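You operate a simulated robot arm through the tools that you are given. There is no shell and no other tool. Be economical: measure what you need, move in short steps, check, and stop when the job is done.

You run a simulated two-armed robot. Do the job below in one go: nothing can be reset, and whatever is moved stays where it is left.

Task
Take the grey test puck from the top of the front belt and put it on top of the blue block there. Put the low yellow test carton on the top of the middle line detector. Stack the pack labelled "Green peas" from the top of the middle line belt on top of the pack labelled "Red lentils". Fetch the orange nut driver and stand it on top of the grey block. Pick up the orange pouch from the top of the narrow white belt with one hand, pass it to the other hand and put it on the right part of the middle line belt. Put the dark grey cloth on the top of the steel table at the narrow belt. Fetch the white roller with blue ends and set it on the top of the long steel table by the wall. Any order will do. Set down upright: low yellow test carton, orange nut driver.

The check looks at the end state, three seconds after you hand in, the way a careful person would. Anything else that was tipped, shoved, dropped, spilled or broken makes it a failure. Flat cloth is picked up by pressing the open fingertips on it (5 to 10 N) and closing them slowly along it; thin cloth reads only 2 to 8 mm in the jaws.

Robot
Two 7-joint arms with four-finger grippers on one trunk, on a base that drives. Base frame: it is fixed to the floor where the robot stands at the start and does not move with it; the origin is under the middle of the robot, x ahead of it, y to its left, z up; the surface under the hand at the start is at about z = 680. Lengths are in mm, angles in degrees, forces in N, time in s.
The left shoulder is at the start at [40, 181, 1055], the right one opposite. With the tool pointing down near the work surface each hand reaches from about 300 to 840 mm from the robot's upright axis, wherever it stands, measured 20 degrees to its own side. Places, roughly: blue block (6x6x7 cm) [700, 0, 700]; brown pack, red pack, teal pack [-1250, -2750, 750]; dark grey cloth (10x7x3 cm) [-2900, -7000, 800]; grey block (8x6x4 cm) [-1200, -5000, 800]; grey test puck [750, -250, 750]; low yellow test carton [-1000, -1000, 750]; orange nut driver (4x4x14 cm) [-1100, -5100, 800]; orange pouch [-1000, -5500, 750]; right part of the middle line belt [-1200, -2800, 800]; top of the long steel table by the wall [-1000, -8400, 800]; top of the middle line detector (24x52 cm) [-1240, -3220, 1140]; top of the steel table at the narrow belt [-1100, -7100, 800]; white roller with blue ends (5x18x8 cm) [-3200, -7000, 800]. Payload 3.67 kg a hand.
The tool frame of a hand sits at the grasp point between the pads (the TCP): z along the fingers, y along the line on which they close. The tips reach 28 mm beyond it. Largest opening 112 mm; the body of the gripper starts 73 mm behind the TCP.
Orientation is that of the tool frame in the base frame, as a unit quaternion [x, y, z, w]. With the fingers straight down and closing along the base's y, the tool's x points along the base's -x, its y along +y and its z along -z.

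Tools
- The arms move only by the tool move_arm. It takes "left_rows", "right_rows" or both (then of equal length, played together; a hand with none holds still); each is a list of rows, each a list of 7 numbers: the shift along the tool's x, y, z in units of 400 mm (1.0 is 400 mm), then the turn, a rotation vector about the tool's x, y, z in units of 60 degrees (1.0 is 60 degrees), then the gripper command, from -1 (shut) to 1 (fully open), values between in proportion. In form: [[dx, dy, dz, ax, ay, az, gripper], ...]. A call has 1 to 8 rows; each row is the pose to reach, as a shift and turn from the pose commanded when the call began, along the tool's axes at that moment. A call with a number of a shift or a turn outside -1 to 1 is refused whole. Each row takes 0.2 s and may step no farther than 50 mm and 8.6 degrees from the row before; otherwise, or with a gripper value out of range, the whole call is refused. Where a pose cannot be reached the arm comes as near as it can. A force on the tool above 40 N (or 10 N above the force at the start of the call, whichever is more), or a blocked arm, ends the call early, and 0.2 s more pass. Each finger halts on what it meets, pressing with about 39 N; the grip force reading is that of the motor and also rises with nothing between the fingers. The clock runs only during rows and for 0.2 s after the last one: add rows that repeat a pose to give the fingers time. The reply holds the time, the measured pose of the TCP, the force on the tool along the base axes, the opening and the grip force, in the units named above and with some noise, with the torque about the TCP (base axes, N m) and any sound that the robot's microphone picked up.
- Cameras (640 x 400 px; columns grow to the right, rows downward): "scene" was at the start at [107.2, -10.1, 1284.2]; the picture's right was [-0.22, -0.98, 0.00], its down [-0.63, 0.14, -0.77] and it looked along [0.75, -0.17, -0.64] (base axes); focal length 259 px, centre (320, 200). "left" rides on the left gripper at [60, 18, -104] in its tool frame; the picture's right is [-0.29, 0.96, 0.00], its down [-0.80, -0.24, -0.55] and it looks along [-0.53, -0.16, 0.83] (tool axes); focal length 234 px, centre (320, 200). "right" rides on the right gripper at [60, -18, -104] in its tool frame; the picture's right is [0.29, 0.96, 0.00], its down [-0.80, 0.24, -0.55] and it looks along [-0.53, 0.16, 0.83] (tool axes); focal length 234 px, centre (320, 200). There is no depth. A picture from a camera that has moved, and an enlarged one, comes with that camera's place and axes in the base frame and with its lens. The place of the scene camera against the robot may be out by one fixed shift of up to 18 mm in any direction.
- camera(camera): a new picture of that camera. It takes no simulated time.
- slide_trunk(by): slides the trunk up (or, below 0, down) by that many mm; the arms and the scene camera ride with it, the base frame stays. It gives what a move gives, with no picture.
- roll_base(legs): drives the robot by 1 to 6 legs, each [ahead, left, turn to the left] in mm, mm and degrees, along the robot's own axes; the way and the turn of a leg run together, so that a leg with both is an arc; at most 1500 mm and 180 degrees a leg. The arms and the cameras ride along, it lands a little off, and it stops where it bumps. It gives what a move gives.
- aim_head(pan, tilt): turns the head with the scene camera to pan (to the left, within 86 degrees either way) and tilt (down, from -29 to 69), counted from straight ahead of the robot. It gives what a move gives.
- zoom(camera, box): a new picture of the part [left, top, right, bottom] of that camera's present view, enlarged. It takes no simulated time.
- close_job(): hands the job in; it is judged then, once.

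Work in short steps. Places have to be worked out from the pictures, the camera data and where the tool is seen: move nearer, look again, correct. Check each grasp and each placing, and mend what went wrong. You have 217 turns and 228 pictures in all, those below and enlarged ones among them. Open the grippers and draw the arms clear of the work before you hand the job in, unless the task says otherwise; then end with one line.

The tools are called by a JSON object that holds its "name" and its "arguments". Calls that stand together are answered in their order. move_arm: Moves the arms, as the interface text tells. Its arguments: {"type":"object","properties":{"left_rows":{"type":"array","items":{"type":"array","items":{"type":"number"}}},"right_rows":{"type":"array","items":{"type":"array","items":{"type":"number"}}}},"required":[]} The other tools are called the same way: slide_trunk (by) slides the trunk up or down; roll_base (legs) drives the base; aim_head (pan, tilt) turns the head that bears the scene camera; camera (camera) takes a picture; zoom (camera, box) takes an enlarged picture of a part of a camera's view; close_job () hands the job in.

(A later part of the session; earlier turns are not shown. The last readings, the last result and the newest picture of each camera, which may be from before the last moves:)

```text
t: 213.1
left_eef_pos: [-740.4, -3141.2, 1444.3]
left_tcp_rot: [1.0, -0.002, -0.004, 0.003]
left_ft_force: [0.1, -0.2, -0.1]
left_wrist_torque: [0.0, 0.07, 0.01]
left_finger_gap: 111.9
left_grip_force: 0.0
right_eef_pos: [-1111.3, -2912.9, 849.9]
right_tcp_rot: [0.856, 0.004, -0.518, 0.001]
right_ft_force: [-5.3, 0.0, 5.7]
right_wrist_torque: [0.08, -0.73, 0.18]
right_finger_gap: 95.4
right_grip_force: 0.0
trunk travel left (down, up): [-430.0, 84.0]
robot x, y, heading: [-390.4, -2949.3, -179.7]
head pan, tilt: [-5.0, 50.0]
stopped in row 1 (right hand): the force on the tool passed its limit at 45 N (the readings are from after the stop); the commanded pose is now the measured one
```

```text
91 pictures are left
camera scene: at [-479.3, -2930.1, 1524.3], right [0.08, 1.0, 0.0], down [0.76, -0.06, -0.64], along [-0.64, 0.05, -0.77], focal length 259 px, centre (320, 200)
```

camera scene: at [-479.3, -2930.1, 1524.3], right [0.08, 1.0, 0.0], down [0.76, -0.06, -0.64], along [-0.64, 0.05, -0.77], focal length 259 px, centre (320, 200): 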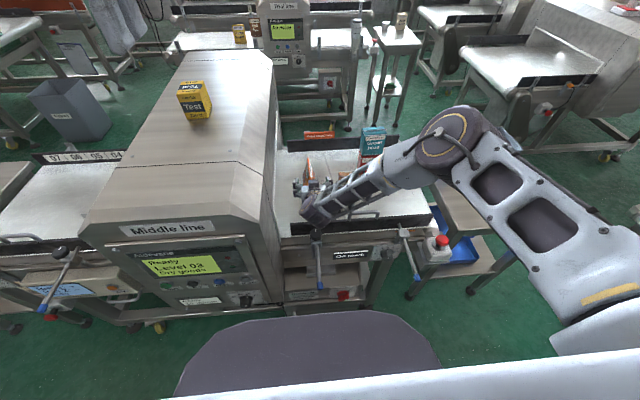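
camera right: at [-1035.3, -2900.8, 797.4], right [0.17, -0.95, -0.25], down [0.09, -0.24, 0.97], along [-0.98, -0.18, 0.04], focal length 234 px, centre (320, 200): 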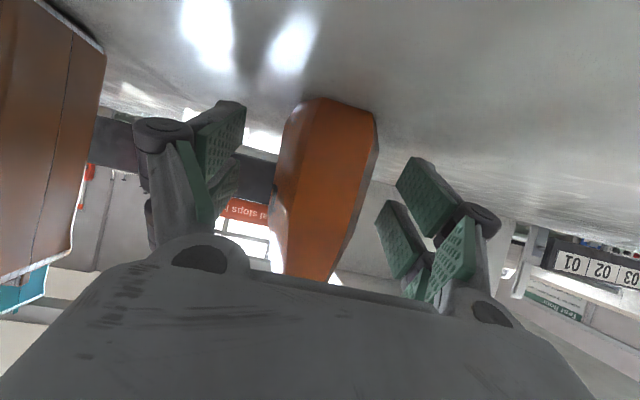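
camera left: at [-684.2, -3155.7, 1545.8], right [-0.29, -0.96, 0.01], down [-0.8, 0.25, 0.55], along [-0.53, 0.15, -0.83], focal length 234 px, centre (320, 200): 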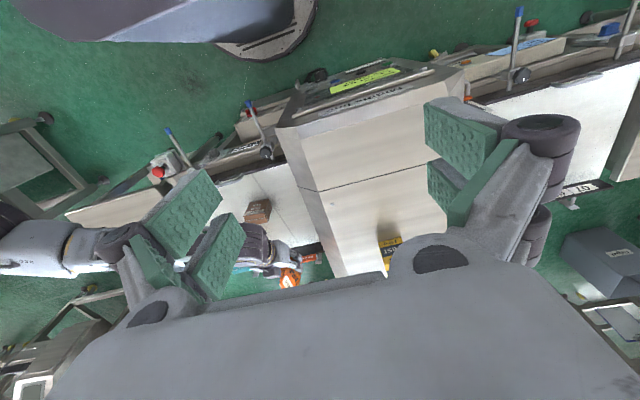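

Blocked again; I zoom to see what touches.

{"name": "zoom", "arguments": {"camera": "scene", "box": [270, 140, 398, 220]}}

{"name": "zoom", "arguments": {"camera": "left", "box": [160, 120, 352, 300]}}

{"name": "camera", "arguments": {"camera": "right"}}

```text
5.00 times, centred on (334, 180) of scene
camera zoom: at [-479.3, -2930.1, 1524.3], right [0.08, 1.0, 0.0], down [0.76, -0.06, -0.64], along [-0.64, 0.05, -0.77], focal length 1293 px, centre (250, 300)
```

zoom: 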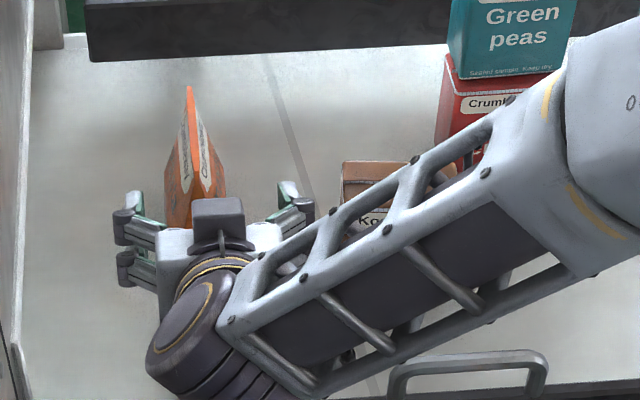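

```text
2.22 times, centred on (256, 210) of left
camera zoom: at [-678.8, -3156.7, 1547.8], right [-0.29, -0.96, 0.01], down [-0.79, 0.25, 0.56], along [-0.54, 0.15, -0.83], focal length 520 px, centre (462, 178)
```

zoom: 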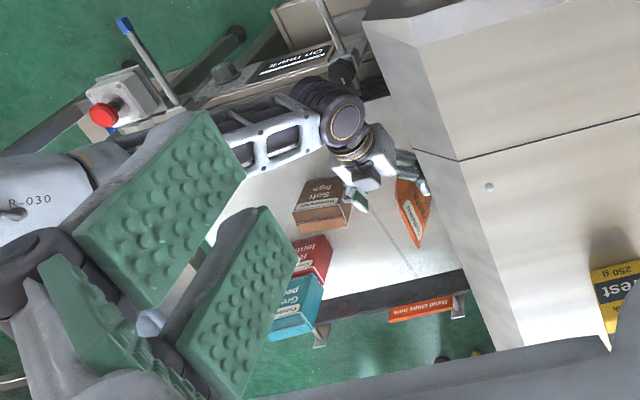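

```text
88 pictures are left
camera right: at [-992.1, -2893.1, 844.4], right [0.14, -0.96, -0.26], down [0.12, -0.24, 0.96], along [-0.98, -0.17, 0.08], focal length 234 px, centre (320, 200)
```

right: 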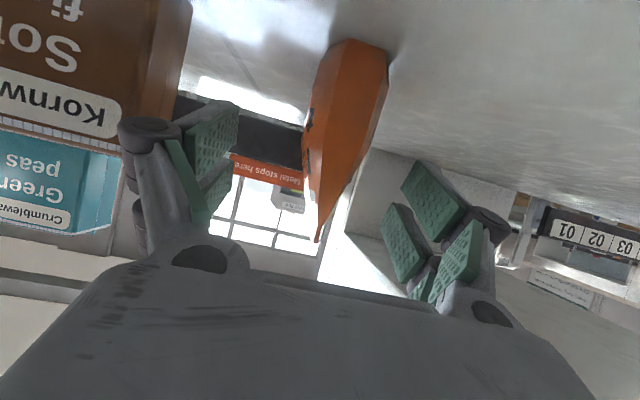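

The hand's underside (camera) likely rubs the front rail. I move forward 15 mm while rising 40 mm.

{"name": "move_arm", "arguments": {"right_rows": [[-0.02, 0, 0.025, 0, 0, 0, 0.8], [-0.05, 0, 0.01, 0, 0, 0, 0.8], [-0.105, 0, -0.0175, 0, 0, 0, 0.8]]}}

```text
t: 213.9
left_eef_pos: [-744.0, -3141.0, 1442.8]
left_tcp_rot: [1.0, -0.001, -0.002, 0.004]
left_ft_force: [-1.0, 0.3, -0.2]
left_wrist_torque: [0.02, -0.01, 0.02]
left_finger_gap: 112.0
left_grip_force: 0.0
right_eef_pos: [-1126.2, -2912.9, 885.9]
right_tcp_rot: [0.857, 0.004, -0.515, 0.001]
right_ft_force: [-0.2, 0.0, 0.4]
right_wrist_torque: [0.01, -0.01, -0.01]
right_finger_gap: 100.8
right_grip_force: 0.1
trunk travel left (down, up): [-430.0, 84.0]
robot x, y, heading: [-391.1, -2943.2, -179.8]
head pan, tilt: [-5.0, 50.0]
```

Free now. I continue straight up, then restore the hand to the nominal downward pose.

{"name": "move_arm", "arguments": {"right_rows": [[-0.08, 0, -0.047, 0, 0, 0, 0.8], [-0.16, 0, -0.094, 0, 0, 0, 0.8], [-0.25, 0, -0.145, 0, 0, 0, 0.8], [-0.34, 0, -0.197, 0, 0, 0, 0.8], [-0.433, 0, -0.25, 0, 0, 0, 0.8]]}}

{"name": "move_arm", "arguments": {"right_rows": [[0, 0, 0, 0, 0.13, 0, 0.8], [0, 0, 0, 0, 0.26, 0, 0.8], [0, 0, 0, 0, 0.39, 0, 0.8], [0, 0, 0, 0, 0.52, 0, 0.8], [0, 0, 0, 0, 0.65, 0, 0.8], [0, 0, 0, 0, 0.78, 0, 0.8], [0, 0, 0, 0, 0.9, 0, 0.8], [0, 0, 0, 0, 0.98, 0, 0.8]]}}

{"name": "camera", "arguments": {"camera": "scene"}}

{"name": "camera", "arguments": {"camera": "right"}}

```text
t: 215.1
left_eef_pos: [-744.4, -3140.7, 1443.4]
left_tcp_rot: [1.0, -0.001, -0.004, 0.003]
left_ft_force: [-0.6, -0.6, -0.5]
left_wrist_torque: [0.02, -0.03, 0.02]
left_finger_gap: 112.0
left_grip_force: 0.1
right_eef_pos: [-1117.2, -2912.4, 1085.9]
right_tcp_rot: [0.857, 0.004, -0.515, 0.0]
right_ft_force: [0.9, -0.1, -0.1]
right_wrist_torque: [0.03, 0.0, -0.03]
right_finger_gap: 100.9
right_grip_force: 0.1
trunk travel left (down, up): [-430.0, 84.0]
robot x, y, heading: [-388.0, -2942.3, -180.0]
head pan, tilt: [-5.0, 50.0]
```

```text
t: 216.9
left_eef_pos: [-744.4, -3140.7, 1442.6]
left_tcp_rot: [1.0, -0.001, -0.001, 0.003]
left_ft_force: [0.2, -0.6, -0.2]
left_wrist_torque: [0.01, -0.02, -0.02]
left_finger_gap: 111.9
left_grip_force: 0.0
right_eef_pos: [-1118.8, -2913.3, 1086.7]
right_tcp_rot: [1.0, 0.003, -0.027, -0.001]
right_ft_force: [0.3, 0.0, 1.0]
right_wrist_torque: [-0.01, 0.01, 0.04]
right_finger_gap: 100.7
right_grip_force: 0.0
trunk travel left (down, up): [-430.0, 84.0]
robot x, y, heading: [-386.6, -2944.9, -179.8]
head pan, tilt: [-5.0, 50.0]
```

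```text
87 pictures are left
camera scene: at [-482.8, -2931.0, 1523.9], right [0.08, 1.0, 0.0], down [0.76, -0.06, -0.64], along [-0.64, 0.05, -0.77], focal length 259 px, centre (320, 200)
```

scene: 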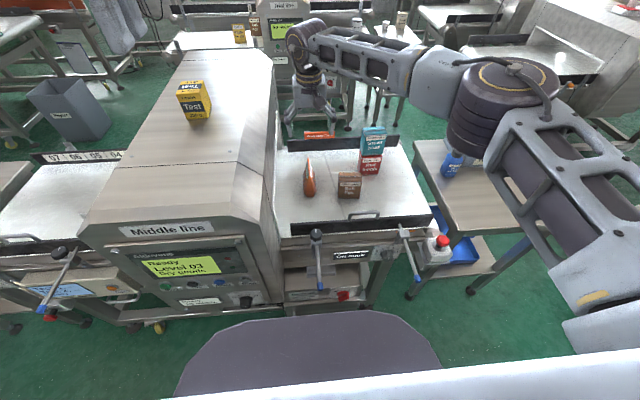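

```text
86 pictures are left
camera right: at [-1053.6, -2894.6, 1186.5], right [0.29, -0.96, -0.02], down [-0.76, -0.25, 0.6], along [-0.57, -0.16, -0.8], focal length 234 px, centre (320, 200)
```

right: 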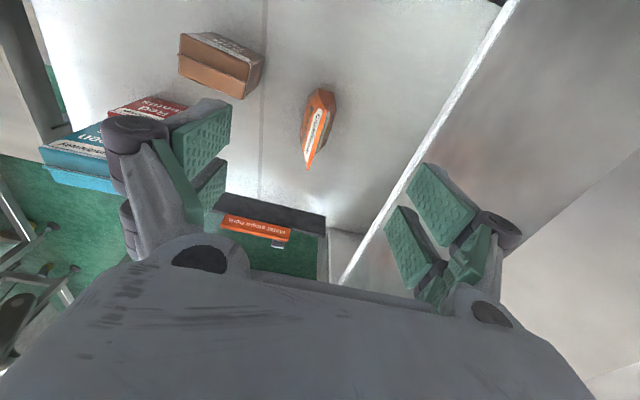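

The pouch stands well. I tuck the right hand, back off, turn to face -y and drive down the aisle.

{"name": "move_arm", "arguments": {"right_rows": [[0.11, 0, 0, 0, 0.05, 0, 0.8], [0.22, 0, 0, 0, 0.05, 0, 0.8], [0.33, 0, 0, 0, 0.05, 0, 0.8], [0.44, 0, -0.03, 0, 0.05, 0, 0.8], [0.55, -0.05, -0.06, 0, 0.05, 0, 0.8], [0.64, -0.12, -0.09, 0, 0.05, 0, 0.8], [0.7, -0.2, -0.12, 0, 0.05, 0, 0.8], [0.76, -0.28, -0.15, 0, 0.05, 0, 0.8]]}}

{"name": "roll_base", "arguments": {"legs": [[-230, 0, 0], [0, 0, 90]]}}

{"name": "aim_head", "arguments": {"pan": 0, "tilt": 20}}

{"name": "camera", "arguments": {"camera": "scene"}}

```text
t: 218.7
left_eef_pos: [-741.9, -3138.8, 1443.1]
left_tcp_rot: [1.0, -0.001, -0.003, 0.005]
left_ft_force: [0.6, -0.1, 0.0]
left_wrist_torque: [0.02, 0.01, 0.02]
left_finger_gap: 112.1
left_grip_force: 0.0
right_eef_pos: [-810.2, -2801.7, 1132.3]
right_tcp_rot: [1.0, 0.004, -0.003, -0.001]
right_ft_force: [0.1, 0.6, 0.4]
right_wrist_torque: [-0.03, 0.03, 0.02]
right_finger_gap: 100.7
right_grip_force: 0.0
trunk travel left (down, up): [-430.0, 84.0]
robot x, y, heading: [-390.9, -2944.6, -179.6]
head pan, tilt: [-5.0, 50.0]
```

```text
t: 224.6
left_eef_pos: [16.0, -3305.8, 1442.5]
left_tcp_rot: [0.721, 0.693, 0.001, 0.005]
left_ft_force: [0.3, -0.8, 0.0]
left_wrist_torque: [-0.02, 0.03, 0.03]
left_finger_gap: 111.7
left_grip_force: 0.1
right_eef_pos: [-324.0, -3360.3, 1133.0]
right_tcp_rot: [0.718, 0.696, -0.001, 0.001]
right_ft_force: [0.2, -0.1, -0.1]
right_wrist_torque: [0.0, 0.02, 0.0]
right_finger_gap: 100.9
right_grip_force: 0.1
trunk travel left (down, up): [-430.0, 84.0]
robot x, y, heading: [-166.9, -2939.6, -91.9]
head pan, tilt: [-5.0, 50.0]
```

```text
t: 225.5
left_eef_pos: [17.3, -3305.1, 1442.5]
left_tcp_rot: [0.72, 0.694, 0.002, 0.003]
left_ft_force: [0.6, 0.4, -1.3]
left_wrist_torque: [0.0, 0.01, -0.03]
left_finger_gap: 112.2
left_grip_force: 0.1
right_eef_pos: [-323.2, -3360.2, 1132.0]
right_tcp_rot: [0.717, 0.697, -0.002, 0.001]
right_ft_force: [0.2, 0.7, 0.1]
right_wrist_torque: [0.0, 0.01, 0.0]
right_finger_gap: 100.8
right_grip_force: 0.0
trunk travel left (down, up): [-430.0, 84.0]
robot x, y, heading: [-164.7, -2943.1, -91.8]
head pan, tilt: [0.0, 20.0]
```

```text
85 pictures are left
camera scene: at [-166.3, -3048.9, 1569.4], right [-1.0, 0.03, 0.0], down [0.01, 0.34, -0.94], along [-0.03, -0.94, -0.34], focal length 259 px, centre (320, 200)
```

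scene: 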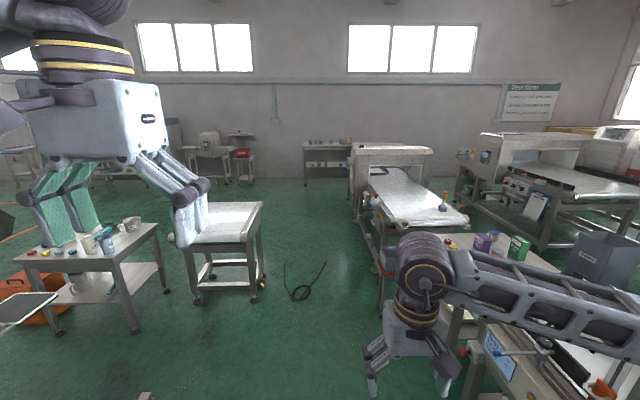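

The aisle is free. I drive ahead toward the narrow line's far end.

{"name": "roll_base", "arguments": {"legs": [[0, -150, 1.8], [1300, 0, 0], [1300, 0, 0], [800, 0, 0]]}}

{"name": "aim_head", "arguments": {"pan": -35, "tilt": 25}}

{"name": "camera", "arguments": {"camera": "scene"}}

```text
t: 243.4
left_eef_pos: [-143.7, -6675.5, 1442.8]
left_tcp_rot: [0.726, 0.687, 0.001, 0.004]
left_ft_force: [-0.3, 0.2, 0.8]
left_wrist_torque: [-0.01, 0.03, -0.02]
left_finger_gap: 112.0
left_grip_force: 0.1
right_eef_pos: [-483.9, -6726.3, 1132.6]
right_tcp_rot: [0.723, 0.691, -0.003, 0.001]
right_ft_force: [-0.6, -0.7, -0.5]
right_wrist_torque: [-0.01, 0.0, 0.0]
right_finger_gap: 100.9
right_grip_force: 0.0
trunk travel left (down, up): [-430.0, 84.0]
robot x, y, heading: [-320.3, -6311.1, -92.8]
head pan, tilt: [0.0, 20.0]
```

```text
t: 244.4
left_eef_pos: [-143.2, -6675.4, 1442.3]
left_tcp_rot: [0.727, 0.687, 0.001, 0.004]
left_ft_force: [-0.3, 0.4, -1.1]
left_wrist_torque: [-0.01, 0.0, -0.01]
left_finger_gap: 112.4
left_grip_force: 0.1
right_eef_pos: [-484.6, -6725.5, 1133.1]
right_tcp_rot: [0.724, 0.69, -0.003, 0.0]
right_ft_force: [-0.1, 0.3, 0.0]
right_wrist_torque: [-0.01, -0.02, -0.01]
right_finger_gap: 100.8
right_grip_force: 0.1
trunk travel left (down, up): [-430.0, 84.0]
robot x, y, heading: [-318.3, -6309.2, -92.9]
head pan, tilt: [-35.0, 25.0]
```

```text
84 pictures are left
camera scene: at [-373.6, -6396.5, 1561.5], right [-0.79, 0.61, 0.0], down [0.26, 0.33, -0.91], along [-0.56, -0.72, -0.42], focal length 259 px, centre (320, 200)
```

scene: 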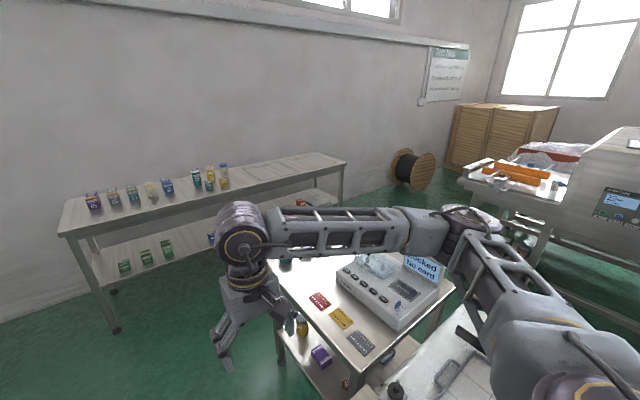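

I see the steel table (with cards and a machine), the long wall table behind it, and the third line with the cloth area at right. I drive ahead to look along the corridor between them.

{"name": "roll_base", "arguments": {"legs": [[0, 100, 2.9], [900, 0, 0]]}}

{"name": "aim_head", "arguments": {"pan": -60, "tilt": 35}}

{"name": "camera", "arguments": {"camera": "scene"}}

```text
t: 250.1
left_eef_pos: [-32.4, -7581.0, 1442.0]
left_tcp_rot: [0.713, 0.701, 0.001, 0.004]
left_ft_force: [0.5, -0.2, 0.5]
left_wrist_torque: [-0.01, -0.01, 0.02]
left_finger_gap: 112.1
left_grip_force: 0.0
right_eef_pos: [-370.6, -7643.9, 1133.0]
right_tcp_rot: [0.711, 0.704, -0.002, 0.002]
right_ft_force: [1.2, -0.5, -0.4]
right_wrist_torque: [0.01, 0.01, 0.01]
right_finger_gap: 100.8
right_grip_force: 0.3
trunk travel left (down, up): [-430.0, 84.0]
robot x, y, heading: [-223.2, -7226.7, -90.6]
head pan, tilt: [-35.0, 25.0]
```

```text
t: 251.0
left_eef_pos: [-32.9, -7580.5, 1443.3]
left_tcp_rot: [0.713, 0.701, 0.002, 0.004]
left_ft_force: [0.2, 0.4, -0.9]
left_wrist_torque: [-0.01, 0.01, -0.01]
left_finger_gap: 112.0
left_grip_force: 0.0
right_eef_pos: [-370.4, -7643.8, 1132.6]
right_tcp_rot: [0.71, 0.704, -0.003, 0.0]
right_ft_force: [-0.6, 0.6, 0.0]
right_wrist_torque: [-0.01, 0.04, 0.0]
right_finger_gap: 101.1
right_grip_force: 0.0
trunk travel left (down, up): [-430.0, 84.0]
robot x, y, heading: [-220.5, -7223.0, -90.6]
head pan, tilt: [-60.0, 35.0]
```

```text
83 pictures are left
camera scene: at [-295.5, -7278.5, 1545.7], right [-0.49, 0.87, 0.0], down [0.5, 0.28, -0.82], along [-0.71, -0.4, -0.57], focal length 259 px, centre (320, 200)
```

scene: 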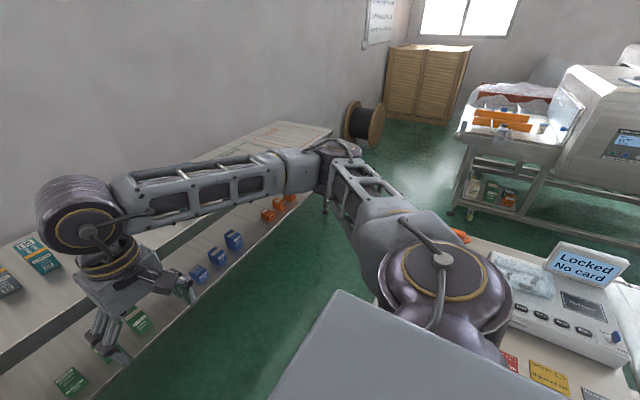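

The corridor is about 860 mm wide. I drive to its middle, turn to face -x and go in.

{"name": "roll_base", "arguments": {"legs": [[490, 0, 0], [0, 0, -89.4]]}}

{"name": "aim_head", "arguments": {"pan": 0, "tilt": 35}}

{"name": "camera", "arguments": {"camera": "scene"}}

```text
t: 258.4
left_eef_pos: [-591.9, -7901.7, 1442.6]
left_tcp_rot: [1.0, -0.028, -0.003, 0.003]
left_ft_force: [0.4, 0.4, 0.2]
left_wrist_torque: [0.0, 0.01, 0.0]
left_finger_gap: 112.1
left_grip_force: 0.0
right_eef_pos: [-641.9, -7560.0, 1133.1]
right_tcp_rot: [1.0, -0.024, -0.001, -0.001]
right_ft_force: [-0.2, -0.1, 0.4]
right_wrist_torque: [0.0, 0.0, 0.0]
right_finger_gap: 101.1
right_grip_force: 0.1
trunk travel left (down, up): [-430.0, 84.0]
robot x, y, heading: [-227.7, -7726.3, 177.3]
head pan, tilt: [-60.0, 35.0]
```

```text
t: 259.7
left_eef_pos: [-591.4, -7901.2, 1443.2]
left_tcp_rot: [1.0, -0.029, -0.003, 0.003]
left_ft_force: [1.1, 0.2, -0.9]
left_wrist_torque: [0.02, -0.04, 0.0]
left_finger_gap: 112.0
left_grip_force: 0.0
right_eef_pos: [-641.8, -7561.4, 1133.2]
right_tcp_rot: [1.0, -0.024, -0.002, 0.0]
right_ft_force: [0.1, 0.2, 0.2]
right_wrist_torque: [0.01, -0.03, -0.01]
right_finger_gap: 100.7
right_grip_force: 0.0
trunk travel left (down, up): [-430.0, 84.0]
robot x, y, heading: [-227.2, -7725.1, 177.2]
head pan, tilt: [0.0, 35.0]
```

```text
82 pictures are left
camera scene: at [-331.7, -7711.0, 1545.7], right [0.05, 1.0, 0.0], down [0.57, -0.03, -0.82], along [-0.82, 0.04, -0.57], focal length 259 px, centre (320, 200)
```

scene: 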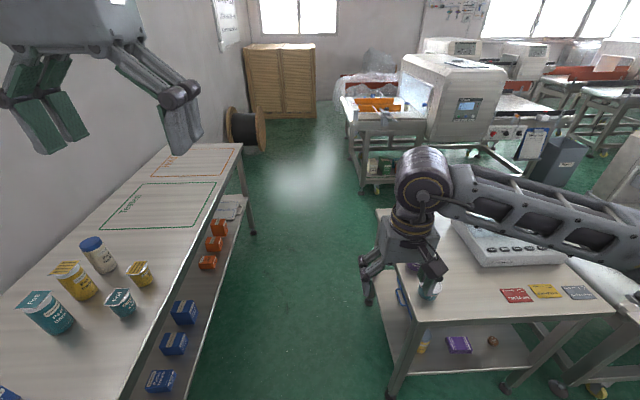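

Good view. I centre in the corridor and drive 1500 mm ahead.

{"name": "roll_base", "arguments": {"legs": [[0, 60, 2.7], [1500, 0, 0]]}}

{"name": "aim_head", "arguments": {"pan": -35, "tilt": 30}}

{"name": "camera", "arguments": {"camera": "scene"}}

```text
t: 268.0
left_eef_pos: [-2102.6, -8017.5, 1442.6]
left_tcp_rot: [1.0, 0.014, -0.004, 0.003]
left_ft_force: [0.4, -0.2, 0.1]
left_wrist_torque: [-0.03, 0.02, 0.02]
left_finger_gap: 111.9
left_grip_force: 0.1
right_eef_pos: [-2182.6, -7681.1, 1132.4]
right_tcp_rot: [1.0, 0.019, -0.002, -0.002]
right_ft_force: [-0.2, -0.2, -0.1]
right_wrist_torque: [0.01, 0.01, 0.0]
right_finger_gap: 100.9
right_grip_force: 0.1
trunk travel left (down, up): [-430.0, 84.0]
robot x, y, heading: [-1756.6, -7808.6, -178.2]
head pan, tilt: [0.0, 35.0]
```

```text
t: 269.0
left_eef_pos: [-2102.4, -8017.4, 1442.9]
left_tcp_rot: [1.0, 0.015, -0.003, 0.003]
left_ft_force: [-0.7, 0.3, -0.6]
left_wrist_torque: [0.02, 0.04, 0.0]
left_finger_gap: 112.0
left_grip_force: 0.0
right_eef_pos: [-2181.6, -7681.9, 1131.6]
right_tcp_rot: [1.0, 0.019, -0.002, -0.002]
right_ft_force: [-1.1, -0.6, 0.4]
right_wrist_torque: [0.0, -0.02, 0.01]
right_finger_gap: 100.5
right_grip_force: 0.1
trunk travel left (down, up): [-430.0, 84.0]
robot x, y, heading: [-1753.8, -7810.4, -177.8]
head pan, tilt: [-35.0, 30.0]
```

```text
81 pictures are left
camera scene: at [-1847.6, -7753.4, 1553.5], right [0.54, 0.84, 0.0], down [0.42, -0.27, -0.87], along [-0.73, 0.47, -0.5], focal length 259 px, centre (320, 200)
```

scene: 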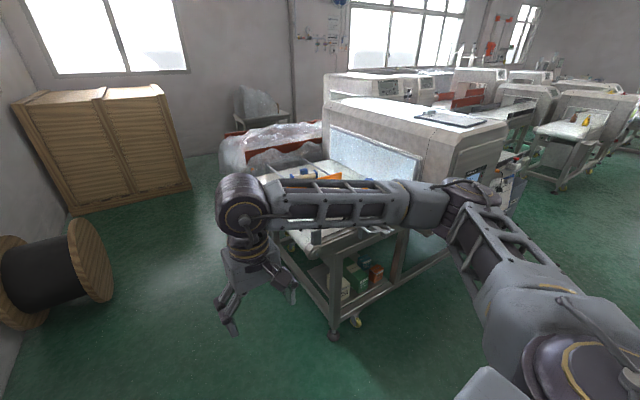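

I go on to x ≈ -2900 and turn right to face the third line's end.

{"name": "roll_base", "arguments": {"legs": [[0, 0, -2], [1150, 0, 0], [0, 0, -90]]}}

{"name": "aim_head", "arguments": {"pan": 0, "tilt": 40}}

{"name": "camera", "arguments": {"camera": "scene"}}

```text
t: 279.9
left_eef_pos: [-3112.8, -7458.4, 1443.2]
left_tcp_rot: [-0.694, 0.72, 0.004, -0.001]
left_ft_force: [1.4, -0.4, 0.1]
left_wrist_torque: [0.02, 0.0, 0.0]
left_finger_gap: 112.1
left_grip_force: 0.0
right_eef_pos: [-2773.5, -7403.7, 1133.5]
right_tcp_rot: [-0.698, 0.716, 0.0, 0.002]
right_ft_force: [0.2, -0.4, 0.8]
right_wrist_torque: [-0.03, 0.04, 0.01]
right_finger_gap: 100.8
right_grip_force: 0.1
trunk travel left (down, up): [-430.0, 84.0]
robot x, y, heading: [-2929.8, -7820.2, 88.4]
head pan, tilt: [-35.0, 30.0]
```

```text
t: 280.9
left_eef_pos: [-3112.6, -7459.4, 1442.1]
left_tcp_rot: [-0.694, 0.72, 0.005, 0.0]
left_ft_force: [-0.2, -0.1, 0.8]
left_wrist_torque: [-0.01, 0.03, 0.0]
left_finger_gap: 112.2
left_grip_force: 0.1
right_eef_pos: [-2774.5, -7402.8, 1133.8]
right_tcp_rot: [-0.697, 0.717, 0.002, 0.002]
right_ft_force: [0.7, -0.6, -0.5]
right_wrist_torque: [0.0, -0.02, -0.01]
right_finger_gap: 100.7
right_grip_force: 0.0
trunk travel left (down, up): [-430.0, 84.0]
robot x, y, heading: [-2933.0, -7817.3, 88.3]
head pan, tilt: [0.0, 40.0]
```

```text
80 pictures are left
camera scene: at [-2922.7, -7706.4, 1538.1], right [1.0, -0.03, 0.0], down [-0.02, -0.64, -0.77], along [0.02, 0.77, -0.64], focal length 259 px, centre (320, 200)
```

scene: 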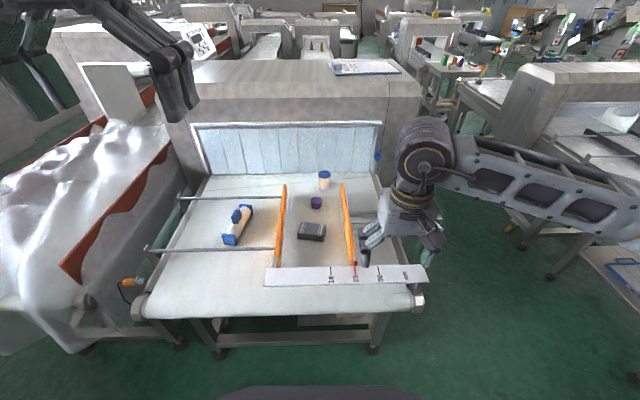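

Both items are in view: the roller at left and the folded cloth between the orange guides. I zoom on each.

{"name": "zoom", "arguments": {"camera": "scene", "box": [200, 165, 360, 265]}}

```text
4.00 times, centred on (280, 215) of scene
camera zoom: at [-2922.7, -7706.4, 1538.1], right [1.0, -0.03, 0.0], down [-0.02, -0.64, -0.77], along [0.02, 0.77, -0.64], focal length 1034 px, centre (480, 140)
```

zoom: 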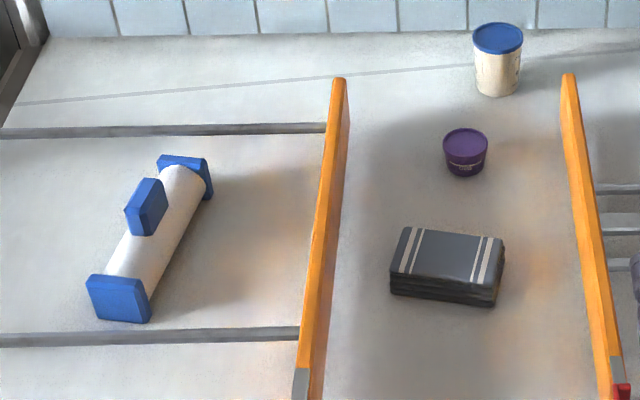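

Cloth centre is about (-2937, -6990), roller about (-3240, -6950). I move so that the cloth is to the right and the roller to the left of the robot.

{"name": "roll_base", "arguments": {"legs": [[0, 150, 1.7], [165, 0, 0]]}}

{"name": "slide_trunk", "arguments": {"by": -60}}

{"name": "camera", "arguments": {"camera": "scene"}}

```text
t: 283.4
left_eef_pos: [-3276.1, -7302.7, 1443.9]
left_tcp_rot: [-0.705, 0.709, 0.006, 0.0]
left_ft_force: [0.7, -0.2, -0.2]
left_wrist_torque: [0.05, 0.01, -0.01]
left_finger_gap: 112.0
left_grip_force: 0.1
right_eef_pos: [-2938.2, -7234.5, 1133.8]
right_tcp_rot: [0.708, -0.706, -0.002, -0.002]
right_ft_force: [0.0, -0.8, -0.4]
right_wrist_torque: [0.01, 0.01, -0.02]
right_finger_gap: 100.7
right_grip_force: 0.0
trunk travel left (down, up): [-430.0, 84.0]
robot x, y, heading: [-3083.3, -7653.8, 90.3]
head pan, tilt: [0.0, 40.0]
```

```text
t: 284.4
left_eef_pos: [-3276.3, -7300.2, 1382.8]
left_tcp_rot: [-0.706, 0.708, 0.006, 0.0]
left_ft_force: [0.3, -0.2, 0.2]
left_wrist_torque: [0.0, -0.01, 0.0]
left_finger_gap: 112.2
left_grip_force: 0.0
right_eef_pos: [-2938.7, -7231.6, 1070.5]
right_tcp_rot: [0.708, -0.706, -0.001, -0.002]
right_ft_force: [0.7, 0.3, 0.6]
right_wrist_torque: [0.02, 0.01, -0.02]
right_finger_gap: 100.8
right_grip_force: 0.1
trunk travel left (down, up): [-370.0, 144.0]
robot x, y, heading: [-3079.5, -7652.9, 90.2]
head pan, tilt: [0.0, 40.0]
```

```text
78 pictures are left
camera scene: at [-3078.2, -7541.1, 1477.4], right [1.0, 0.0, 0.0], down [0.0, -0.64, -0.77], along [0.0, 0.77, -0.64], focal length 259 px, centre (320, 200)
```

scene: 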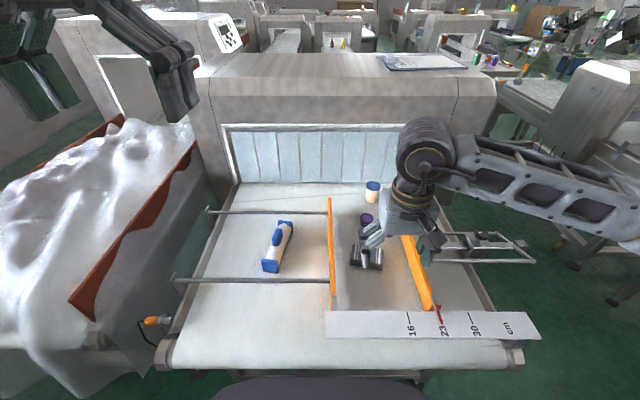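

I extend the right hand over the cloth, then turn it 90°.

{"name": "move_arm", "arguments": {"right_rows": [[-0.12, 0, 0, 0, 0, 0, 1], [-0.24, 0, 0, 0, 0, 0, 1], [-0.36, 0, 0, 0, 0, 0, 1], [-0.48, 0, 0, 0, 0, 0, 1], [-0.6, 0, 0, 0, 0, 0, 1]]}}

{"name": "move_arm", "arguments": {"right_rows": [[0, 0, 0, 0, 0, -0.14, 1], [0, 0, 0, 0, 0, -0.28, 1], [0, 0, 0, 0, 0, -0.42, 1], [0, 0, 0, 0, 0, -0.56, 1], [0, 0, 0, 0, 0, -0.7, 1], [0, 0, 0, 0, 0, -0.84, 1], [0, 0, 0, 0, 0, -0.98, 1]]}}

{"name": "camera", "arguments": {"camera": "right"}}

```text
t: 285.6
left_eef_pos: [-3278.0, -7298.6, 1382.3]
left_tcp_rot: [-0.705, 0.709, 0.003, -0.002]
left_ft_force: [0.2, 0.4, -0.9]
left_wrist_torque: [-0.03, 0.0, 0.05]
left_finger_gap: 112.1
left_grip_force: 0.0
right_eef_pos: [-2939.7, -6990.5, 1069.3]
right_tcp_rot: [0.709, -0.706, 0.001, -0.003]
right_ft_force: [-0.6, 0.4, 0.9]
right_wrist_torque: [0.0, -0.03, -0.02]
right_finger_gap: 112.1
right_grip_force: 0.1
trunk travel left (down, up): [-370.0, 144.0]
robot x, y, heading: [-3079.5, -7656.6, 90.2]
head pan, tilt: [0.0, 40.0]
```

```text
t: 287.2
left_eef_pos: [-3276.6, -7299.4, 1381.4]
left_tcp_rot: [-0.705, 0.709, 0.004, -0.001]
left_ft_force: [0.1, -0.4, -0.4]
left_wrist_torque: [-0.01, 0.01, -0.01]
left_finger_gap: 112.1
left_grip_force: 0.1
right_eef_pos: [-2939.7, -6991.3, 1073.0]
right_tcp_rot: [0.893, -0.449, 0.0, -0.003]
right_ft_force: [-0.4, -0.4, 0.0]
right_wrist_torque: [0.0, -0.01, 0.02]
right_finger_gap: 112.1
right_grip_force: 0.1
right hand out of reach, approached as far as the arm can: row 5, 6, 7
trunk travel left (down, up): [-370.0, 144.0]
robot x, y, heading: [-3081.8, -7654.5, 90.2]
head pan, tilt: [0.0, 40.0]
```

```text
77 pictures are left
camera right: at [-2889.7, -7028.4, 1174.9], right [-0.6, -0.8, 0.0], down [-0.67, 0.49, 0.55], along [-0.44, 0.33, -0.83], focal length 234 px, centre (320, 200)
```

right: 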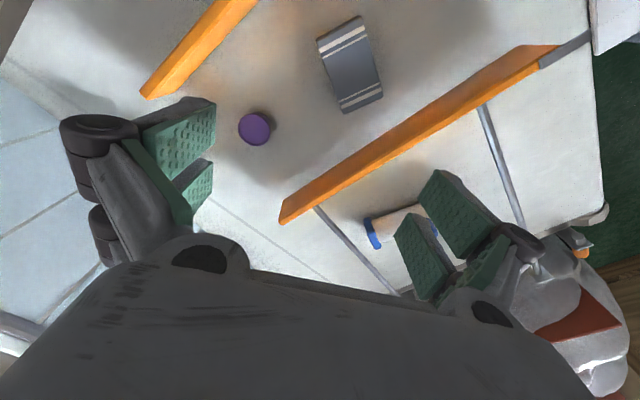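

Wrist and scene together put the cloth at (-2930, -7042) with its top near z 850, about 85x55 mm and turned 14°. The wrist cannot turn 90°, so I grip it along its long side; I turn the hand accordingly.

{"name": "move_arm", "arguments": {"right_rows": [[0, 0, 0, 0, 0, 0.14, 1], [0, 0, 0, 0, 0, 0.28, 1], [0, 0, 0, 0, 0, 0.42, 1], [0, 0, 0, 0, 0, 0.56, 1], [0, 0, 0, 0, 0, 0.7, 1], [0, 0, 0, 0, 0, 0.85, 1], [0, 0, 0, 0, 0, 0.85, 1]]}}

{"name": "camera", "arguments": {"camera": "right"}}

```text
refused: row 6 steps farther than a row can; nothing moved
```

```text
76 pictures are left
camera right: at [-2889.7, -7028.4, 1174.9], right [-0.6, -0.8, 0.0], down [-0.67, 0.49, 0.55], along [-0.44, 0.33, -0.83], focal length 234 px, centre (320, 200)
```

right: 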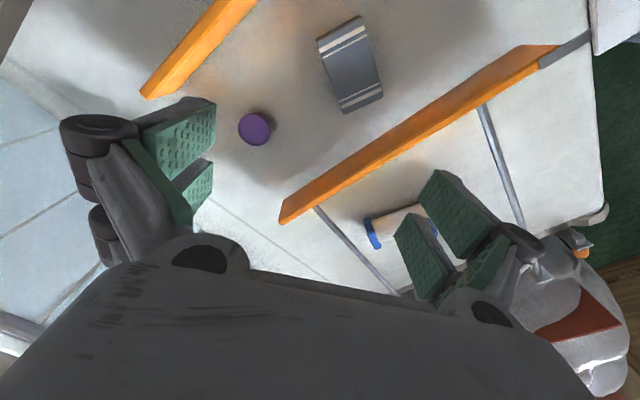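

{"name": "move_arm", "arguments": {"right_rows": [[0, 0, 0, 0, 0, 0.14, 1], [0, 0, 0, 0, 0, 0.28, 1], [0, 0, 0, 0, 0, 0.42, 1], [0, 0, 0, 0, 0, 0.56, 1], [0, 0, 0, 0, 0, 0.7, 1], [0, 0, 0, 0, 0, 0.84, 1], [0, 0, 0, 0, 0, 0.85, 1]]}}

{"name": "camera", "arguments": {"camera": "right"}}

```text
t: 288.8
left_eef_pos: [-3276.6, -7298.6, 1382.8]
left_tcp_rot: [-0.705, 0.709, 0.005, -0.002]
left_ft_force: [0.3, 0.1, -0.4]
left_wrist_torque: [-0.01, -0.03, -0.03]
left_finger_gap: 111.7
left_grip_force: 0.0
right_eef_pos: [-2939.5, -6990.9, 1071.4]
right_tcp_rot: [-0.612, 0.791, 0.001, 0.003]
right_ft_force: [0.1, 0.1, 0.3]
right_wrist_torque: [-0.03, -0.01, 0.01]
right_finger_gap: 112.0
right_grip_force: 0.1
trunk travel left (down, up): [-370.0, 144.0]
robot x, y, heading: [-3083.2, -7655.3, 89.9]
head pan, tilt: [0.0, 40.0]
```

```text
75 pictures are left
camera right: at [-2937.6, -7053.8, 1174.3], right [-1.0, -0.04, 0.0], down [-0.03, 0.83, 0.56], along [-0.02, 0.56, -0.83], focal length 234 px, centre (320, 200)
```

right: 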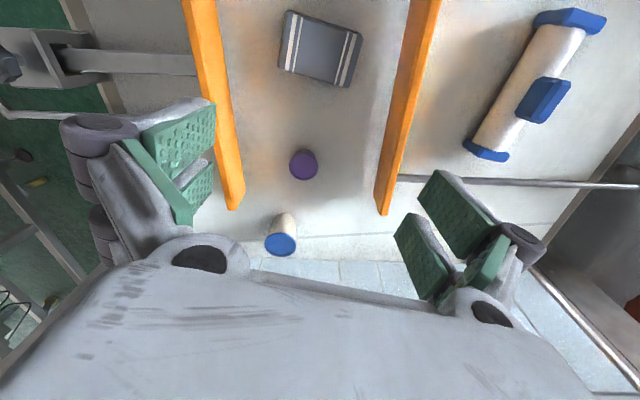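

Aligned. I move over the cloth and descend to z 930.

{"name": "move_arm", "arguments": {"right_rows": [[0.06, -0.02, 0.05, 0, 0, 0, 1], [0.125, -0.0455, 0.1, 0, 0, 0, 1], [0.125, -0.0455, 0.2, 0, 0, 0, 1], [0.125, -0.0455, 0.3, 0, 0, 0, 1], [0.125, -0.0455, 0.3525, 0, 0, 0, 1]]}}

{"name": "camera", "arguments": {"camera": "right"}}

{"name": "zoom", "arguments": {"camera": "scene", "box": [290, 190, 450, 290]}}

```text
t: 290.0
left_eef_pos: [-3275.8, -7299.2, 1382.4]
left_tcp_rot: [-0.705, 0.709, 0.004, 0.0]
left_ft_force: [-0.3, -0.2, -0.4]
left_wrist_torque: [0.02, 0.01, 0.01]
left_finger_gap: 112.1
left_grip_force: 0.1
right_eef_pos: [-2933.2, -7043.5, 931.4]
right_tcp_rot: [-0.613, 0.79, 0.002, 0.003]
right_ft_force: [0.5, -0.6, 0.0]
right_wrist_torque: [0.02, 0.0, 0.04]
right_finger_gap: 112.1
right_grip_force: 0.0
trunk travel left (down, up): [-370.0, 144.0]
robot x, y, heading: [-3080.6, -7653.0, 90.0]
head pan, tilt: [0.0, 40.0]
```

```text
74 pictures are left
camera right: at [-2931.3, -7105.3, 1033.3], right [-1.0, -0.04, 0.0], down [-0.04, 0.83, 0.56], along [-0.02, 0.56, -0.83], focal length 234 px, centre (320, 200)
```

right: 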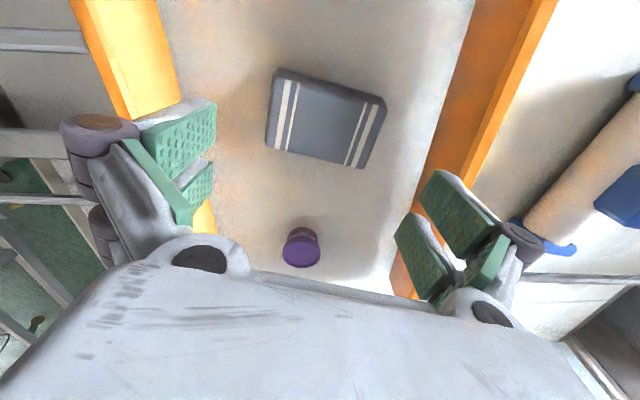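

```text
4.00 times, centred on (370, 240) of scene
camera zoom: at [-3077.9, -7540.3, 1477.4], right [1.0, 0.0, 0.0], down [0.0, -0.64, -0.77], along [0.0, 0.77, -0.64], focal length 1034 px, centre (120, 40)
```

zoom: 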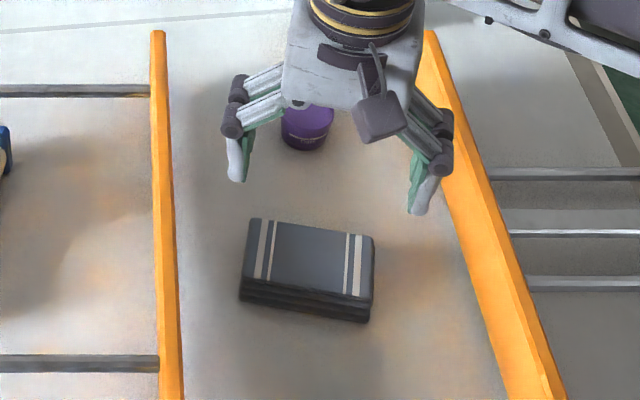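

Cloth top is near z 836, centred at (-2937, -7049). I lower to TCP 852 with jaws open.

{"name": "move_arm", "arguments": {"right_rows": [[0.016, 0.006, 0.06, 0, 0, 0, 1], [0.016, 0.006, 0.13, 0, 0, 0, 1], [0.016, 0.006, 0.198, 0, 0, 0, 1], [0.016, 0.006, 0.198, 0, 0, 0, 1]]}}

{"name": "camera", "arguments": {"camera": "right"}}

{"name": "zoom", "arguments": {"camera": "scene", "box": [290, 190, 450, 290]}}

```text
t: 291.0
left_eef_pos: [-3276.4, -7300.9, 1383.5]
left_tcp_rot: [-0.705, 0.709, 0.003, -0.001]
left_ft_force: [0.6, -0.9, -0.8]
left_wrist_torque: [-0.02, -0.03, -0.05]
left_finger_gap: 112.1
left_grip_force: 0.0
right_eef_pos: [-2935.0, -7048.9, 851.0]
right_tcp_rot: [-0.612, 0.791, 0.001, 0.003]
right_ft_force: [0.4, -1.2, -0.3]
right_wrist_torque: [0.03, -0.02, 0.0]
right_finger_gap: 112.0
right_grip_force: 0.1
trunk travel left (down, up): [-370.0, 144.0]
robot x, y, heading: [-3084.0, -7654.4, 90.0]
head pan, tilt: [0.0, 40.0]
```

```text
72 pictures are left
camera right: at [-2934.5, -7112.0, 952.3], right [-1.0, -0.04, 0.0], down [-0.04, 0.83, 0.56], along [-0.02, 0.56, -0.83], focal length 234 px, centre (320, 200)
```

right: 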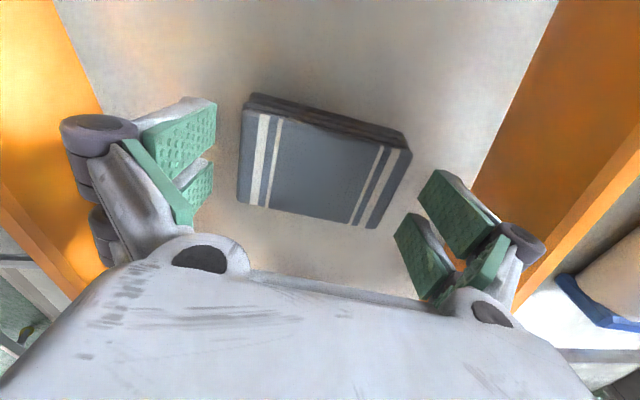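

```text
4.00 times, centred on (370, 240) of scene
camera zoom: at [-3078.1, -7540.3, 1477.4], right [1.0, 0.0, 0.0], down [0.0, -0.64, -0.77], along [0.0, 0.77, -0.64], focal length 1034 px, centre (120, 40)
```

zoom: 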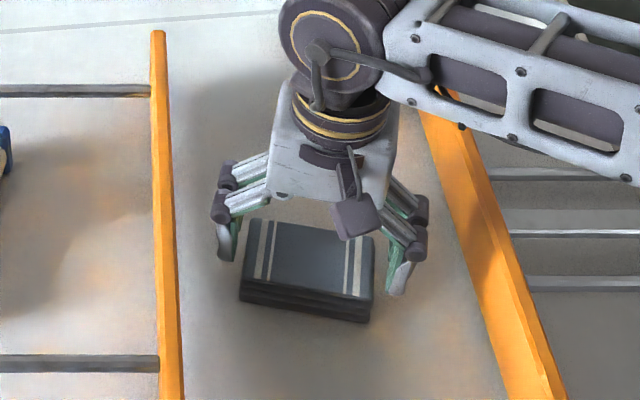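

I shift 6 mm toward the robot and lower to just above the belt, then close slowly.

{"name": "move_arm", "arguments": {"right_rows": [[0.0145, -0.003, 0.01, 0, 0, 0.02, 1], [0.0145, -0.003, 0.02, 0, 0, 0.02, 1], [0.0145, -0.003, 0.03, 0, 0, 0.02, 1]]}}

```text
t: 291.8
left_eef_pos: [-3276.1, -7299.0, 1382.1]
left_tcp_rot: [-0.705, 0.709, 0.005, -0.001]
left_ft_force: [-0.6, -0.3, 0.1]
left_wrist_torque: [-0.03, -0.04, 0.04]
left_finger_gap: 112.1
left_grip_force: 0.1
right_eef_pos: [-2938.0, -7056.7, 838.4]
right_tcp_rot: [-0.604, 0.797, 0.002, 0.003]
right_ft_force: [-0.3, 0.1, 0.2]
right_wrist_torque: [-0.02, 0.0, 0.04]
right_finger_gap: 111.9
right_grip_force: 0.1
trunk travel left (down, up): [-370.0, 144.0]
robot x, y, heading: [-3078.1, -7656.6, 89.9]
head pan, tilt: [0.0, 40.0]
```

{"name": "move_arm", "arguments": {"right_rows": [[0, 0, 0.005, 0, 0, 0, 0.8], [0, 0, 0.005, 0, 0, 0, 0.6], [0, 0, 0.005, 0, 0, 0, 0.4], [0, 0, 0.005, 0, 0, 0, 0.2], [0, 0, 0.005, 0, 0, 0, 0.0], [0, 0, 0.005, 0, 0, 0, -0.2], [0, 0, 0.005, 0, 0, 0, -0.2]]}}

{"name": "camera", "arguments": {"camera": "right"}}

```text
t: 293.4
left_eef_pos: [-3275.5, -7301.0, 1382.1]
left_tcp_rot: [-0.705, 0.709, 0.004, -0.001]
left_ft_force: [0.1, 0.5, 0.3]
left_wrist_torque: [-0.02, 0.0, 0.01]
left_finger_gap: 112.0
left_grip_force: 0.1
right_eef_pos: [-2938.4, -7055.5, 838.5]
right_tcp_rot: [-0.605, 0.796, 0.002, 0.003]
right_ft_force: [2.1, 1.7, 13.1]
right_wrist_torque: [0.01, -0.12, 0.1]
right_finger_gap: 101.0
right_grip_force: 38.6
trunk travel left (down, up): [-370.0, 144.0]
robot x, y, heading: [-3084.8, -7655.1, 90.1]
head pan, tilt: [0.0, 40.0]
```

```text
70 pictures are left
camera right: at [-2937.7, -7118.0, 940.7], right [-1.0, -0.02, 0.0], down [-0.02, 0.83, 0.56], along [-0.01, 0.56, -0.83], focal length 234 px, centre (320, 200)
```

right: 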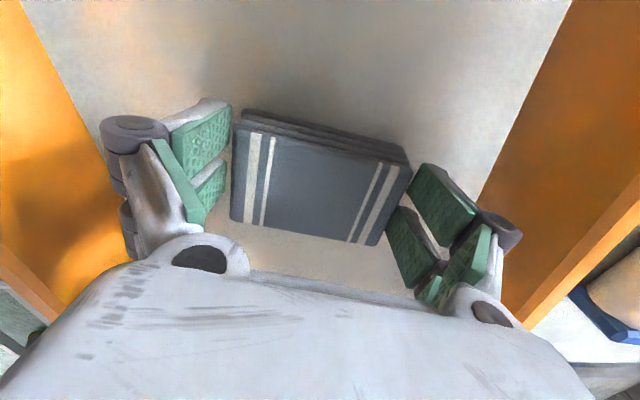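

The closing tips press on the belt and stall at 101 mm. I raise 5 mm and go on closing.

{"name": "move_arm", "arguments": {"right_rows": [[0, 0, -0.012, 0, 0, 0, 0.1], [0, 0, -0.018, 0, 0, 0, 0.0], [0, 0, -0.018, 0, 0, 0, -0.1], [0, 0, -0.018, 0, 0, 0, -0.3], [0, 0, -0.018, 0, 0, 0, -0.3]]}}

{"name": "camera", "arguments": {"camera": "right"}}

```text
t: 294.6
left_eef_pos: [-3275.7, -7298.7, 1382.7]
left_tcp_rot: [-0.705, 0.709, 0.004, -0.001]
left_ft_force: [-0.4, 0.1, 0.1]
left_wrist_torque: [0.01, 0.03, 0.01]
left_finger_gap: 112.2
left_grip_force: 0.1
right_eef_pos: [-2938.0, -7055.6, 844.9]
right_tcp_rot: [-0.604, 0.797, 0.001, 0.003]
right_ft_force: [-0.1, -0.5, -0.2]
right_wrist_torque: [0.0, 0.0, 0.01]
right_finger_gap: 100.7
right_grip_force: 39.1
trunk travel left (down, up): [-370.0, 144.0]
robot x, y, heading: [-3081.3, -7650.5, 90.3]
head pan, tilt: [0.0, 40.0]
```

```text
69 pictures are left
camera right: at [-2937.8, -7118.2, 946.9], right [-1.0, -0.02, 0.0], down [-0.02, 0.83, 0.56], along [-0.01, 0.56, -0.83], focal length 234 px, centre (320, 200)
```

right: 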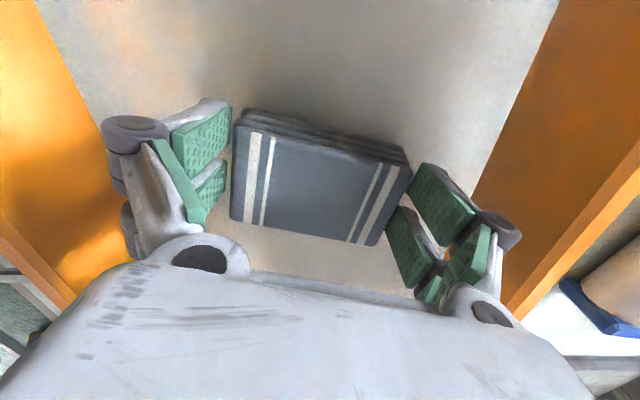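

The cloth keeps its place in the picture after rising, so it is gripped (100 mm). I lift slowly.

{"name": "move_arm", "arguments": {"right_rows": [[0, 0, -0.03, 0, 0, 0, -0.3], [0, 0, -0.06, 0, 0, 0, -0.3], [0, 0, -0.1, 0, 0, 0, -0.3], [0, 0, -0.15, 0, 0, 0, -0.3], [0, 0, -0.22, 0, 0, 0, -0.3]]}}

{"name": "camera", "arguments": {"camera": "right"}}

{"name": "zoom", "arguments": {"camera": "scene", "box": [290, 170, 450, 270]}}

```text
t: 295.8
left_eef_pos: [-3276.8, -7299.3, 1381.8]
left_tcp_rot: [-0.706, 0.708, 0.004, -0.001]
left_ft_force: [-0.3, 0.4, 0.5]
left_wrist_torque: [0.0, 0.0, -0.01]
left_finger_gap: 111.9
left_grip_force: 0.1
right_eef_pos: [-2939.1, -7057.5, 930.9]
right_tcp_rot: [-0.605, 0.797, 0.002, 0.003]
right_ft_force: [0.3, -0.4, -1.0]
right_wrist_torque: [0.0, -0.04, -0.01]
right_finger_gap: 100.5
right_grip_force: 38.7
trunk travel left (down, up): [-370.0, 144.0]
robot x, y, heading: [-3082.4, -7652.0, 90.3]
head pan, tilt: [0.0, 40.0]
```

```text
68 pictures are left
camera right: at [-2939.4, -7119.9, 1034.6], right [-1.0, -0.02, 0.0], down [-0.02, 0.83, 0.56], along [-0.01, 0.56, -0.83], focal length 234 px, centre (320, 200)
```

right: 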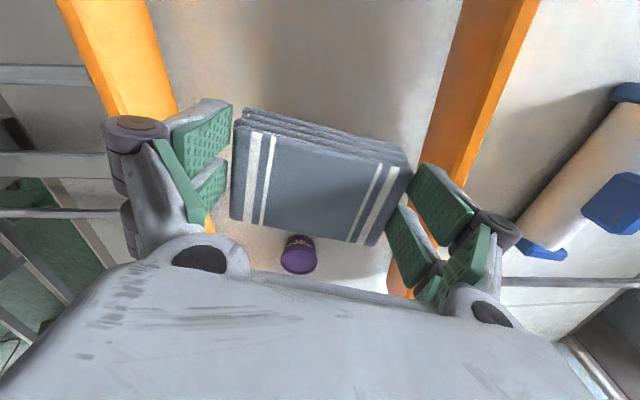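

```text
4.00 times, centred on (370, 220) of scene
camera zoom: at [-3078.3, -7540.4, 1477.4], right [1.0, 0.0, 0.0], down [0.0, -0.64, -0.77], along [0.0, 0.77, -0.64], focal length 1034 px, centre (120, 120)
```

zoom: 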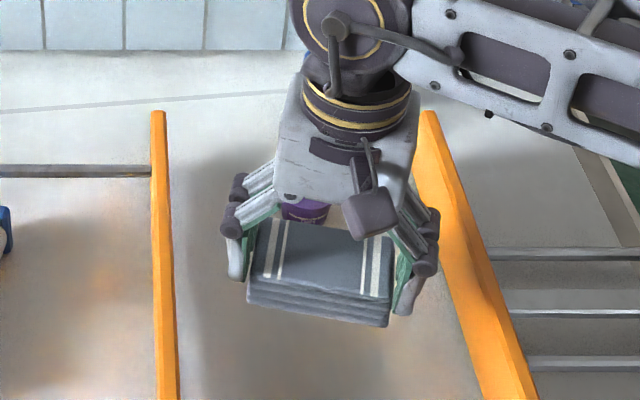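

The cloth is held. I raise and draw back the right hand, then send the left hand above the roller (~(-3214, -7008), axis nearly along y).

{"name": "move_arm", "arguments": {"right_rows": [[0, 0, -0.1, 0, 0, 0, -0.3], [0, 0, -0.2, 0, 0, 0, -0.3], [0, 0, -0.3, 0, 0, 0, -0.3], [0.08, 0, -0.36, 0, 0, 0, -0.3], [0.16, 0, -0.42, 0, 0, 0, -0.3], [0.25, 0, -0.44, 0, 0, 0, -0.3], [0.34, 0, -0.44, 0, 0, 0, -0.3], [0.42, 0, -0.44, 0, 0, 0, -0.3]], "left_rows": [[-0.1, 0, 0, 0, 0, 0, 1], [-0.2, 0, 0, 0, 0, 0, 1], [-0.3, 0, 0, 0, 0, 0, 1], [-0.4, 0, 0, 0, 0, 0, 1], [-0.5, -0.03, 0.05, 0, 0, 0.03, 1], [-0.57, -0.08, 0.12, 0, 0, 0.06, 1], [-0.62, -0.13, 0.2, 0, 0, 0.09, 1], [-0.635, -0.155, 0.3, 0, 0, 0.125, 1]]}}

{"name": "camera", "arguments": {"camera": "left"}}

{"name": "camera", "arguments": {"camera": "scene"}}

```text
t: 297.6
left_eef_pos: [-3212.9, -7045.5, 1264.7]
left_tcp_rot: [-0.657, 0.754, 0.004, 0.001]
left_ft_force: [-0.3, -0.6, 0.6]
left_wrist_torque: [-0.03, -0.03, 0.02]
left_finger_gap: 111.7
left_grip_force: 0.0
right_eef_pos: [-2985.6, -7220.0, 1109.6]
right_tcp_rot: [-0.605, 0.797, 0.001, 0.002]
right_ft_force: [-1.3, 1.1, -0.4]
right_wrist_torque: [-0.04, -0.03, -0.02]
right_finger_gap: 100.3
right_grip_force: 39.1
trunk travel left (down, up): [-370.0, 144.0]
robot x, y, heading: [-3084.7, -7655.8, 90.1]
head pan, tilt: [0.0, 40.0]
```

```text
66 pictures are left
camera left: at [-3238.2, -7101.9, 1367.8], right [-0.91, 0.41, 0.01], down [0.35, 0.75, 0.56], along [0.23, 0.51, -0.83], focal length 234 px, centre (320, 200)
```

left: 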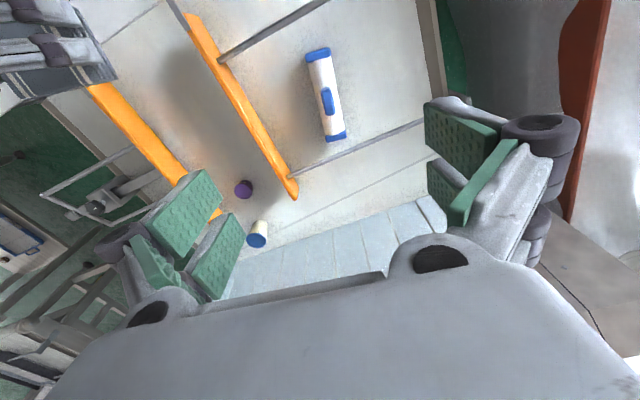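

```text
65 pictures are left
camera scene: at [-3079.4, -7539.1, 1477.3], right [1.0, 0.0, 0.0], down [0.0, -0.64, -0.77], along [0.0, 0.77, -0.64], focal length 259 px, centre (320, 200)
```

scene: 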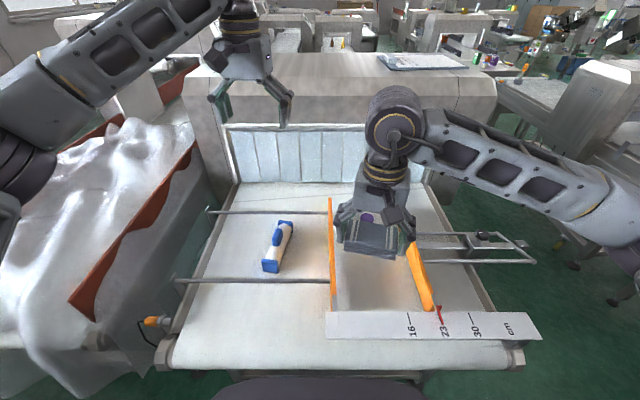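

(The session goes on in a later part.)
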